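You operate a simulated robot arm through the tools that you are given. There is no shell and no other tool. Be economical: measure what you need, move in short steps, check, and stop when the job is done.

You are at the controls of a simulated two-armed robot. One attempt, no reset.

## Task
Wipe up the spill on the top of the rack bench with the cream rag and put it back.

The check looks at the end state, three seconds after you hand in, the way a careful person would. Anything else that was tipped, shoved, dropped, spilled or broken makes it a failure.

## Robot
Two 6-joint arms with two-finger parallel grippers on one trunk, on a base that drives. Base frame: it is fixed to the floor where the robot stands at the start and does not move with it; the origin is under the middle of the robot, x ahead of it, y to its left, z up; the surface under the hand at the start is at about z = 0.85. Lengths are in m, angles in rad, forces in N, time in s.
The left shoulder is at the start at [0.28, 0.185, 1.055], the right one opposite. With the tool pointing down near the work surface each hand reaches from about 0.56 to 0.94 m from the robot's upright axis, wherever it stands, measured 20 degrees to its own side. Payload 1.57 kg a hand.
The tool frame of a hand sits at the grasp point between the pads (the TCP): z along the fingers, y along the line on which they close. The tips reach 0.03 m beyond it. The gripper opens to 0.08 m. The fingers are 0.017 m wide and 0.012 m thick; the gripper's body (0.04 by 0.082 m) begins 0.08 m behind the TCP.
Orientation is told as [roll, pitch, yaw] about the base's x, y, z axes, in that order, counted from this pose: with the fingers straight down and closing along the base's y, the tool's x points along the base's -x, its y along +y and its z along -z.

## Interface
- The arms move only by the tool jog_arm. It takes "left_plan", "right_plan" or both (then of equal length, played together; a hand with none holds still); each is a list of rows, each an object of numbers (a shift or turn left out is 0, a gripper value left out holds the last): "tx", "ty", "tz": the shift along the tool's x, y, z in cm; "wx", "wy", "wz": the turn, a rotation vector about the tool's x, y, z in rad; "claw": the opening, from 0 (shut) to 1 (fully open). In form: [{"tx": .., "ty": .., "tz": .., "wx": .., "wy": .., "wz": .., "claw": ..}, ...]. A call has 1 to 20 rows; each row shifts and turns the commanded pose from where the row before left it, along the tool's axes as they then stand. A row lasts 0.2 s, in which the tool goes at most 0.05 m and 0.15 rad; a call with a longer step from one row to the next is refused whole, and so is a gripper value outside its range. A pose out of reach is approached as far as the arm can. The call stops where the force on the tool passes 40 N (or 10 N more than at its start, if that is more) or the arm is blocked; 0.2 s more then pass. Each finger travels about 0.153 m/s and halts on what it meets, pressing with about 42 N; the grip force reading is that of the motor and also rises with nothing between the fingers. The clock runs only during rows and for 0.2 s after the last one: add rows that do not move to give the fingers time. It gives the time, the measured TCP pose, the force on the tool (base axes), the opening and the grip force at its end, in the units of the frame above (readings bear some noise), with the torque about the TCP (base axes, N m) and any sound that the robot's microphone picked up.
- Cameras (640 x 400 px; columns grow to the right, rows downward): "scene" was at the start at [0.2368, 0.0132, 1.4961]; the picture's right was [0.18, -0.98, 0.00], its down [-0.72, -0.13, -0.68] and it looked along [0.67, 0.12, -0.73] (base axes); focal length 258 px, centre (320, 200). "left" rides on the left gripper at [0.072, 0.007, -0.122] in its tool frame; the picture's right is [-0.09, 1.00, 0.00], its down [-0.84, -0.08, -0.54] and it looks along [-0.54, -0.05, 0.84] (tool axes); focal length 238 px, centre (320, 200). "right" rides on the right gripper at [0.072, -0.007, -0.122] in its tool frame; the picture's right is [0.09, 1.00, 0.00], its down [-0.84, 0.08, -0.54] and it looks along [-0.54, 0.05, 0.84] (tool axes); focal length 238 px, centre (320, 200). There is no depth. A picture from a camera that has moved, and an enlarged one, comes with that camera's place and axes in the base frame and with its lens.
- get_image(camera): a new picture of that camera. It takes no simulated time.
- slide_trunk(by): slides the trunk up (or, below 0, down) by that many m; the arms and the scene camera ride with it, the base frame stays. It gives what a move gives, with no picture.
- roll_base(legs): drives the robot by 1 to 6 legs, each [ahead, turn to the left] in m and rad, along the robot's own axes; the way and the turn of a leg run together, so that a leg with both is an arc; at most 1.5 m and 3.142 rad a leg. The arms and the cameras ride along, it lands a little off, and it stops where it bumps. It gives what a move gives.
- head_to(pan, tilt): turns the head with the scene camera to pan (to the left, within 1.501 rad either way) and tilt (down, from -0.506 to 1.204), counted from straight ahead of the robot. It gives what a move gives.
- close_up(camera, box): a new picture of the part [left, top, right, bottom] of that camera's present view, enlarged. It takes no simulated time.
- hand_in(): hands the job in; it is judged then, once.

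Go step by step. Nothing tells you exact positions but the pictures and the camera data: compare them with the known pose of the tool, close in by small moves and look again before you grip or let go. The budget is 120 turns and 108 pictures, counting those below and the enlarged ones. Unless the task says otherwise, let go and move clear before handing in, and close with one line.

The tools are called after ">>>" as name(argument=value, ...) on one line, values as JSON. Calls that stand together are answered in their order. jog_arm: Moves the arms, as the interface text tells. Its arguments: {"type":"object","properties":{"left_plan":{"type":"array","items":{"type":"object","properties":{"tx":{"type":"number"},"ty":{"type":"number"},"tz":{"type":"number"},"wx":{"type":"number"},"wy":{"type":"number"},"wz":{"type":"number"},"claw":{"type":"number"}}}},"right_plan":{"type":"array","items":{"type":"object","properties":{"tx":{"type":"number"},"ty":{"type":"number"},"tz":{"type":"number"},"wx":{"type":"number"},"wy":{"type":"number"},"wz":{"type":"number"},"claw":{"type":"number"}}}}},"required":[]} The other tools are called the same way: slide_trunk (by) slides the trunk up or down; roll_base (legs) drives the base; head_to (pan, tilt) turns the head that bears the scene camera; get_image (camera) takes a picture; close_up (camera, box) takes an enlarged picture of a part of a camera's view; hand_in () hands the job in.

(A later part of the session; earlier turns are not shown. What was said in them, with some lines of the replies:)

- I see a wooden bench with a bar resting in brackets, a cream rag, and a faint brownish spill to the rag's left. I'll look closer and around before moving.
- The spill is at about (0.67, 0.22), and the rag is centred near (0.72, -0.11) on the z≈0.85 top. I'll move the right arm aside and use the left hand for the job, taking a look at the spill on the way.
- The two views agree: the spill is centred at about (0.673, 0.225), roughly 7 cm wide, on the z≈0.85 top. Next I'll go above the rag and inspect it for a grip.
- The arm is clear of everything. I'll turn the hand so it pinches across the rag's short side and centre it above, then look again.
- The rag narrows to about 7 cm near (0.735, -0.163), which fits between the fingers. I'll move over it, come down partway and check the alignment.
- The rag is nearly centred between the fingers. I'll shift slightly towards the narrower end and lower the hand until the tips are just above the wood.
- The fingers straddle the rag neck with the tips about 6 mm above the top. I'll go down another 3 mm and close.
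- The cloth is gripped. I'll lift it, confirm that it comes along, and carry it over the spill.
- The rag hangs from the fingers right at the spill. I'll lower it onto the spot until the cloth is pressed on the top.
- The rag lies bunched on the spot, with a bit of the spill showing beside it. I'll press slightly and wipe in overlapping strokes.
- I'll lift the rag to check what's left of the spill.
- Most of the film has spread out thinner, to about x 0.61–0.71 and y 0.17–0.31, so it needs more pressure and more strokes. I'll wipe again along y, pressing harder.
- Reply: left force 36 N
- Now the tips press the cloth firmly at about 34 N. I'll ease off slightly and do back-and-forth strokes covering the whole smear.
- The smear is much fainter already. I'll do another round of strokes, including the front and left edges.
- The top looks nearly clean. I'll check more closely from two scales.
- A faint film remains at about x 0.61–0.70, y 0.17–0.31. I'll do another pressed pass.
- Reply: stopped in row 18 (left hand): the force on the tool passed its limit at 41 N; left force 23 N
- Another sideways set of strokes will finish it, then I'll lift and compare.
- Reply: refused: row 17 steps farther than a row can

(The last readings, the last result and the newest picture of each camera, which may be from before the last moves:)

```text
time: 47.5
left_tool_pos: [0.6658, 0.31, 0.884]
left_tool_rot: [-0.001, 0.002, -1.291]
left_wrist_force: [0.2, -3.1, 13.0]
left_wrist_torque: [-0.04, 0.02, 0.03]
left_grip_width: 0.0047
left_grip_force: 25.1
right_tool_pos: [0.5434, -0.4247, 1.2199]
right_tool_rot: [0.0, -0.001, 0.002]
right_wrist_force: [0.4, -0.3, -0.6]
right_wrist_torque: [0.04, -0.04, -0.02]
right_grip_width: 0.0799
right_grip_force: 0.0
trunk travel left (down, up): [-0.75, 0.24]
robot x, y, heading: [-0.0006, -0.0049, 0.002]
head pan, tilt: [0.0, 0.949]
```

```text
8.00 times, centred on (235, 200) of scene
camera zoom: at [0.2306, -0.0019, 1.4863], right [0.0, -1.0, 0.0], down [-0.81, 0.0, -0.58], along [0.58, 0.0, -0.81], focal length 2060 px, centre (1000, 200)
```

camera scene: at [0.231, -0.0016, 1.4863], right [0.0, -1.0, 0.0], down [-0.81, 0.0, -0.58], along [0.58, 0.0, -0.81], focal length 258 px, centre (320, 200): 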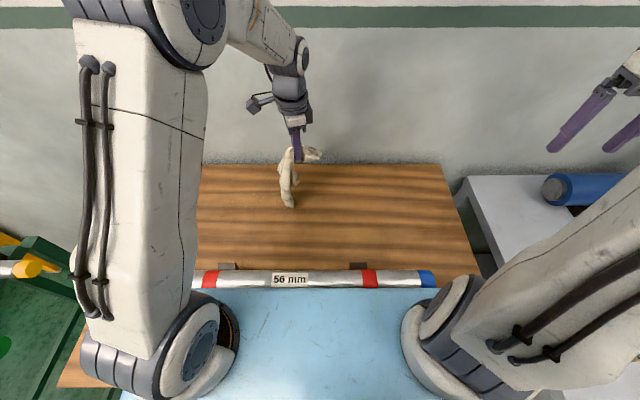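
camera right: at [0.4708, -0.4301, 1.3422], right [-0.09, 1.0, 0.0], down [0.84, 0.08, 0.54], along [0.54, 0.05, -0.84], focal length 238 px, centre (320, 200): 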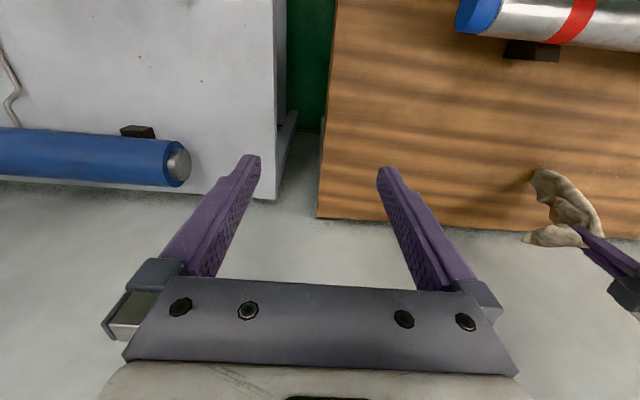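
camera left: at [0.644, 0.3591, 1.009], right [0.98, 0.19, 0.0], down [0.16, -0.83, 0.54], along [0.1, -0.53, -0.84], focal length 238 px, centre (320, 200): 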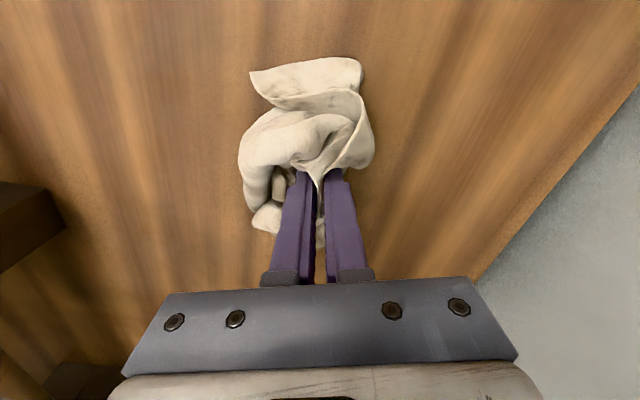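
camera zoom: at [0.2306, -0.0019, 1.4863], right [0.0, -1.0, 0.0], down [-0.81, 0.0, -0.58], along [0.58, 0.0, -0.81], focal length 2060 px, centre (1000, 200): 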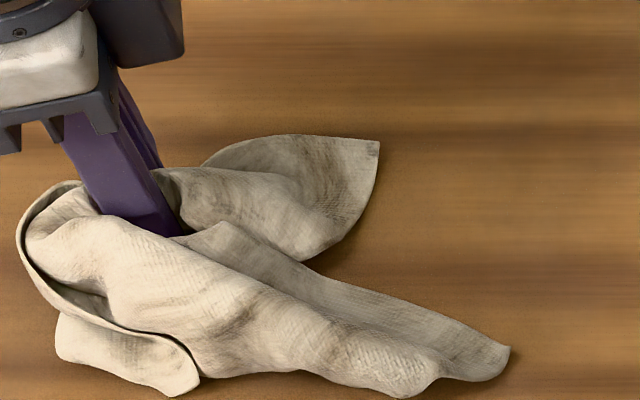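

The call was refused because one lift step was too long. I'll repeat it with shorter lift steps.

>>> jog_arm(left_plan=[{"tx": -0.6, "ty": 2}, {"tx": -2.9, "ty": -0.82}, {"tx": -2.9, "ty": -0.82}, {"tx": 0.8, "ty": -2.8}, {"tx": 0.8, "ty": -2.8}, {"tx": 0.3, "ty": -1}, {"tx": -2.9, "ty": -0.82}, {"tx": -0.8, "ty": 2.8}, {"tx": -0.8, "ty": 2.8}, {"tx": -0.3, "ty": 1}, {"tx": -2.9, "ty": -0.82}, {"tx": 0.8, "ty": -2.8}, {"tx": 0.8, "ty": -2.8}, {"tx": -2.9, "ty": -0.82}, {"tz": -3}, {"tz": -4}, {"tz": -4}, {"tz": -4}, {"tx": -4}, {"tx": -4}])

>>> close_up(camera="scene", box=[170, 150, 330, 250])

>>> close_up(camera="scene", box=[195, 175, 275, 225])

```text
time: 51.7
left_tool_pos: [0.6527, 0.0828, 1.0331]
left_tool_rot: [-0.003, 0.004, -1.289]
left_wrist_force: [-0.8, 0.0, -0.6]
left_wrist_torque: [-0.02, -0.02, -0.02]
left_grip_width: 0.005
left_grip_force: 25.1
right_tool_pos: [0.5443, -0.4228, 1.219]
right_tool_rot: [0.001, 0.0, 0.0]
right_wrist_force: [0.6, 0.8, -0.3]
right_wrist_torque: [0.03, 0.0, 0.02]
right_grip_width: 0.0801
right_grip_force: 0.1
trunk travel left (down, up): [-0.75, 0.24]
robot x, y, heading: [-0.0005, 0.0046, 0.006]
head pan, tilt: [0.0, 0.949]
```

```text
4.00 times, centred on (250, 200) of scene
camera zoom: at [0.2311, -0.0011, 1.4862], right [0.0, -1.0, 0.0], down [-0.81, 0.0, -0.58], along [0.58, 0.0, -0.81], focal length 1030 px, centre (600, 200)
```

zoom: 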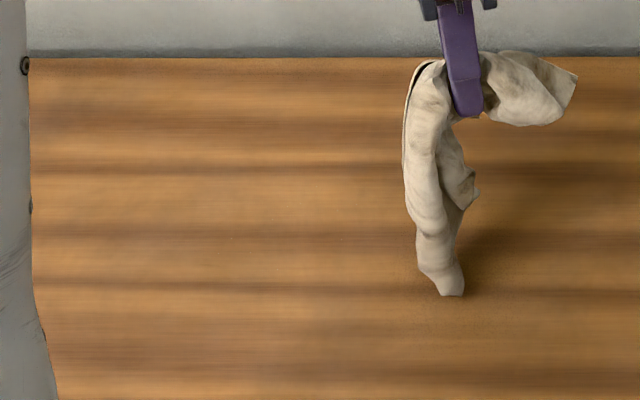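

```text
8.00 times, centred on (235, 200) of scene
camera zoom: at [0.2311, -0.0011, 1.4862], right [0.0, -1.0, 0.0], down [-0.81, 0.0, -0.58], along [0.58, 0.0, -0.81], focal length 2060 px, centre (1000, 200)
```

zoom: 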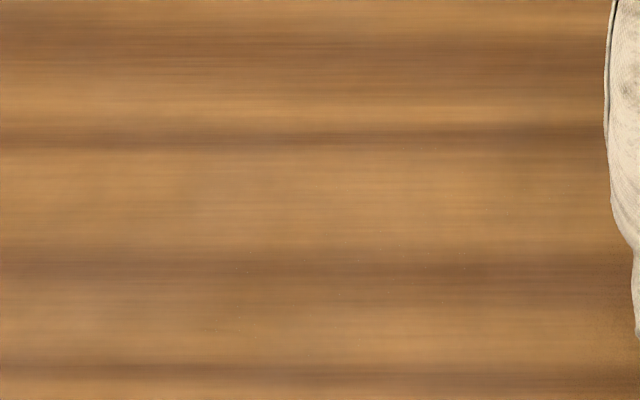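

Only a few tiny specks remain. I'll do one last quick pressed pass so it's truly clean.

>>> jog_arm(left_plan=[{"tx": 2, "ty": 0.2, "tz": 4}, {"tz": 4}, {"tz": 3}, {"tx": 1.5, "ty": 0.2, "tz": 2}, {"tx": 2.4, "ty": 0.5, "tz": 1.2}, {"tx": 2.4, "ty": 0.5, "tz": 0.65}, {"tx": 2.9, "ty": 0.7}, {"tx": 2.9, "ty": 0.7}, {"tx": 2.9, "ty": 0.7}, {"tx": 2.9, "ty": 0.7}, {"tx": 2.9, "ty": 0.7}, {"tx": -0.6, "ty": 2.1}, {"tx": -2.9, "ty": -0.82}, {"tx": -2.9, "ty": -0.82}, {"tx": -2.9, "ty": -0.82}, {"tx": -2.9, "ty": -0.82}, {"tx": -2.9, "ty": -0.82}])

>>> jog_arm(left_plan=[{"tx": -0.6, "ty": 2.1}, {"tx": -0.6, "ty": 2.1}, {"tx": 2.9, "ty": 0.82}, {"tx": 2.9, "ty": 0.82}, {"tx": 2.9, "ty": 0.82}, {"tx": 2.9, "ty": 0.82}, {"tx": 0.6, "ty": -2.1}, {"tx": -2.9, "ty": -0.82}, {"tx": -2.9, "ty": -0.82}, {"tx": -2.9, "ty": -0.82}, {"tx": -2.9, "ty": -0.82}, {"tx": -2.9, "ty": -0.82}, {"tz": -3}, {"tz": -4}, {"tz": -4}, {"tz": -4}, {"tz": -3, "tx": -3}, {"tx": -4}, {"tx": -4}, {}])

>>> close_up(camera="scene", box=[170, 150, 330, 250])

>>> close_up(camera="scene", box=[195, 175, 275, 225])

```text
time: 55.3
left_tool_pos: [0.6603, 0.1652, 0.8846]
left_tool_rot: [-0.003, 0.002, -1.291]
left_wrist_force: [1.1, 0.2, 1.0]
left_wrist_torque: [0.03, 0.01, -0.01]
left_grip_width: 0.0047
left_grip_force: 25.0
right_tool_pos: [0.5442, -0.4227, 1.2192]
right_tool_rot: [-0.002, 0.0, 0.0]
right_wrist_force: [-0.2, 0.2, -0.7]
right_wrist_torque: [0.0, -0.04, 0.0]
right_grip_width: 0.0798
right_grip_force: 0.1
trunk travel left (down, up): [-0.75, 0.24]
robot x, y, heading: [0.0034, -0.0016, -0.0]
head pan, tilt: [0.0, 0.949]
```

```text
time: 59.5
left_tool_pos: [0.7136, 0.0293, 1.0638]
left_tool_rot: [-0.001, 0.003, -1.29]
left_wrist_force: [0.1, 0.3, 0.5]
left_wrist_torque: [0.04, 0.0, 0.0]
left_grip_width: 0.0048
left_grip_force: 25.3
right_tool_pos: [0.5427, -0.4233, 1.2194]
right_tool_rot: [0.002, -0.001, 0.001]
right_wrist_force: [-0.9, 0.2, -0.9]
right_wrist_torque: [0.02, 0.01, 0.03]
right_grip_width: 0.0799
right_grip_force: 0.1
trunk travel left (down, up): [-0.75, 0.24]
robot x, y, heading: [0.002, -0.0023, -0.001]
head pan, tilt: [0.0, 0.949]
```

```text
4.00 times, centred on (250, 200) of scene
camera zoom: at [0.2313, -0.0015, 1.4862], right [0.0, -1.0, 0.0], down [-0.81, 0.0, -0.58], along [0.58, 0.0, -0.81], focal length 1030 px, centre (600, 200)
```

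zoom: 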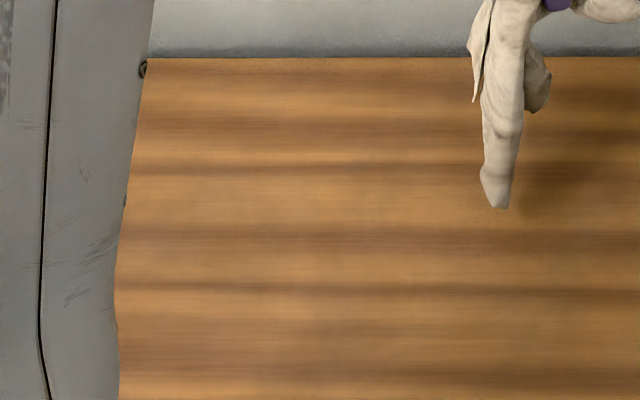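

```text
8.00 times, centred on (235, 200) of scene
camera zoom: at [0.2313, -0.0015, 1.4862], right [0.0, -1.0, 0.0], down [-0.81, 0.0, -0.58], along [0.58, 0.0, -0.81], focal length 2060 px, centre (1000, 200)
```

zoom: 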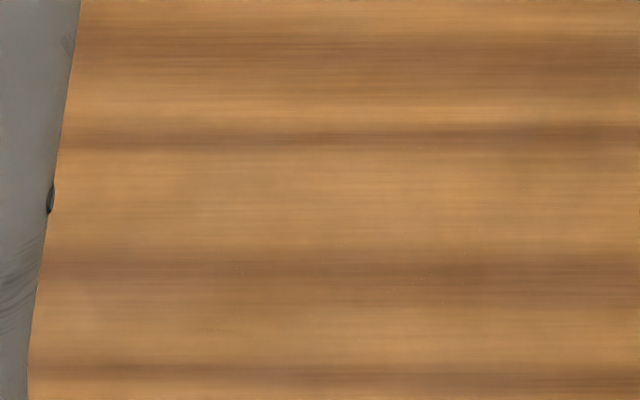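

The spill is gone. Now I'll lay the rag back where it was, letting its free end touch first near (0.70, 0.0) and lowering as I move towards the original grip point (0.744, -0.177).

>>> jog_arm(left_plan=[{"tx": -1.2, "ty": -1.3}, {"tx": -1.1, "ty": -1.3}, {}, {"tz": 2}, {"tz": 1}, {"tx": -2.3, "tz": 1.0}, {"tx": -2.3, "tz": 1.4}, {"tx": -2.3, "tz": 1.7}, {"tx": -2.3, "tz": 1.9}, {"tx": -2.3, "tz": 2.1}, {"tx": -2.3, "tz": 2.3}, {"tx": -2.3, "tz": 2.3}, {"tx": -2.3, "tz": 1.8}, {}])

>>> get_image(camera="left")

>>> get_image(camera="scene")

```text
time: 62.5
left_tool_pos: [0.7456, -0.1757, 0.8873]
left_tool_rot: [-0.001, 0.003, -1.289]
left_wrist_force: [-0.9, 0.6, -0.3]
left_wrist_torque: [0.0, 0.0, -0.01]
left_grip_width: 0.0053
left_grip_force: 25.0
right_tool_pos: [0.5441, -0.4232, 1.2189]
right_tool_rot: [0.0, 0.001, 0.0]
right_wrist_force: [0.2, 0.5, 0.2]
right_wrist_torque: [0.0, -0.02, 0.01]
right_grip_width: 0.0803
right_grip_force: 0.1
trunk travel left (down, up): [-0.75, 0.24]
robot x, y, heading: [0.0022, -0.0003, -0.005]
head pan, tilt: [0.0, 0.949]
```

```text
68 pictures are left
camera left: at [0.7315, -0.1048, 1.0118], right [0.98, 0.19, 0.0], down [0.16, -0.83, 0.54], along [0.1, -0.53, -0.84], focal length 238 px, centre (320, 200)
```

left: 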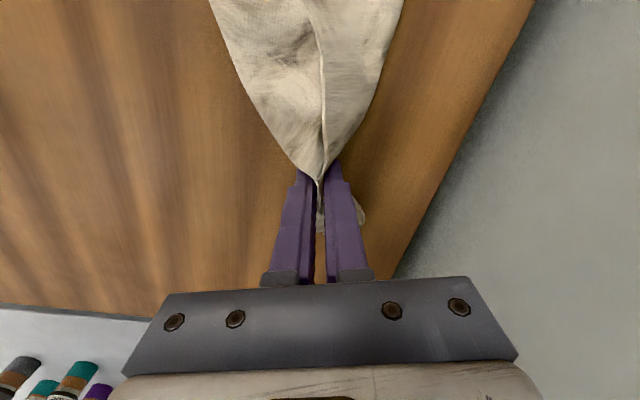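

```text
67 pictures are left
camera scene: at [0.2313, -0.0015, 1.4862], right [0.0, -1.0, 0.0], down [-0.81, 0.0, -0.58], along [0.58, 0.0, -0.81], focal length 258 px, centre (320, 200)
```

scene: 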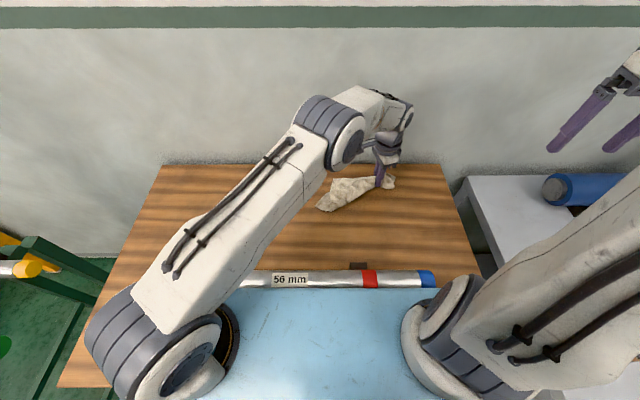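

The rag lies almost exactly as it did originally. I'll let go, lift clear and go back.

>>> jog_arm(left_plan=[{"claw": 0.3}, {"claw": 0.7}, {"claw": 1}, {}, {"tz": -1}, {"tz": -2}, {"tz": -3}, {"tz": -4}, {"tz": -4}, {"tz": -4}, {"tx": 4}, {"tx": 4}, {"tx": 4}, {"tx": 4}, {"tx": 4}, {"tx": 4}, {"tx": 4}, {"tx": 4}, {"tx": 4}, {}])

>>> get_image(camera="scene")

>>> close_up(camera="scene", box=[160, 150, 440, 290])

```text
time: 66.7
left_tool_pos: [0.6451, 0.1673, 1.0692]
left_tool_rot: [-0.002, 0.003, -1.29]
left_wrist_force: [-0.1, 0.0, -0.4]
left_wrist_torque: [-0.02, 0.02, -0.01]
left_grip_width: 0.0799
left_grip_force: 0.2
right_tool_pos: [0.5437, -0.4223, 1.2196]
right_tool_rot: [0.001, 0.0, 0.0]
right_wrist_force: [0.5, 0.8, -0.3]
right_wrist_torque: [-0.01, -0.01, -0.01]
right_grip_width: 0.08
right_grip_force: 0.1
trunk travel left (down, up): [-0.75, 0.24]
robot x, y, heading: [0.0014, -0.0028, -0.005]
head pan, tilt: [0.0, 0.949]
```

```text
66 pictures are left
camera scene: at [0.231, -0.0011, 1.4863], right [0.0, -1.0, 0.0], down [-0.81, 0.0, -0.58], along [0.58, 0.0, -0.81], focal length 258 px, centre (320, 200)
```

scene: 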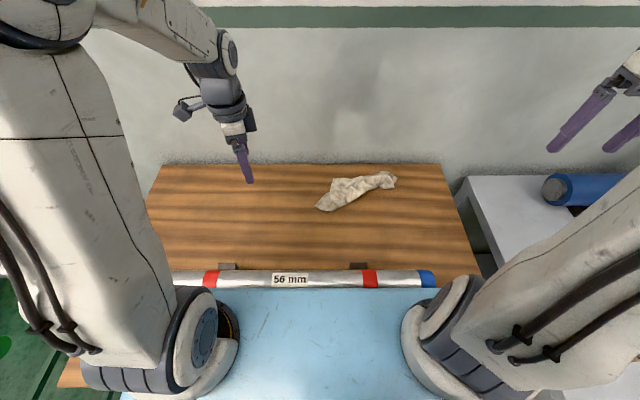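

```text
2.29 times, centred on (300, 220) of scene
camera zoom: at [0.231, -0.0011, 1.4863], right [0.0, -1.0, 0.0], down [-0.81, 0.0, -0.58], along [0.58, 0.0, -0.81], focal length 589 px, centre (366, 154)
```

zoom: 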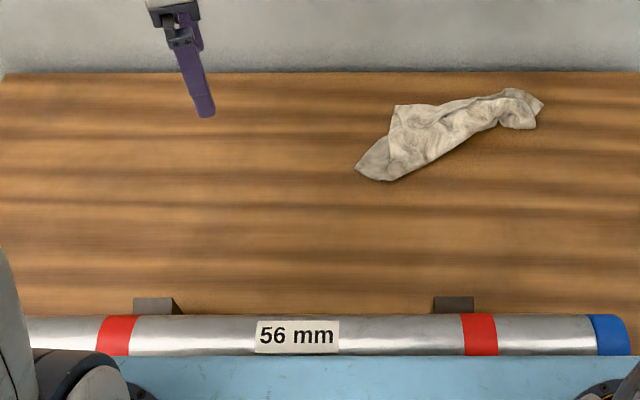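

The top is clean, the rag is back in its original place, and nothing else has moved. I'm handing in.

>>> hand_in()

```text
The job is handed in.
```

I wiped the spill off the rack bench, and the last pictures show the top clean; the cream rag is back where it was, released, with the arms clear and nothing else disturbed.
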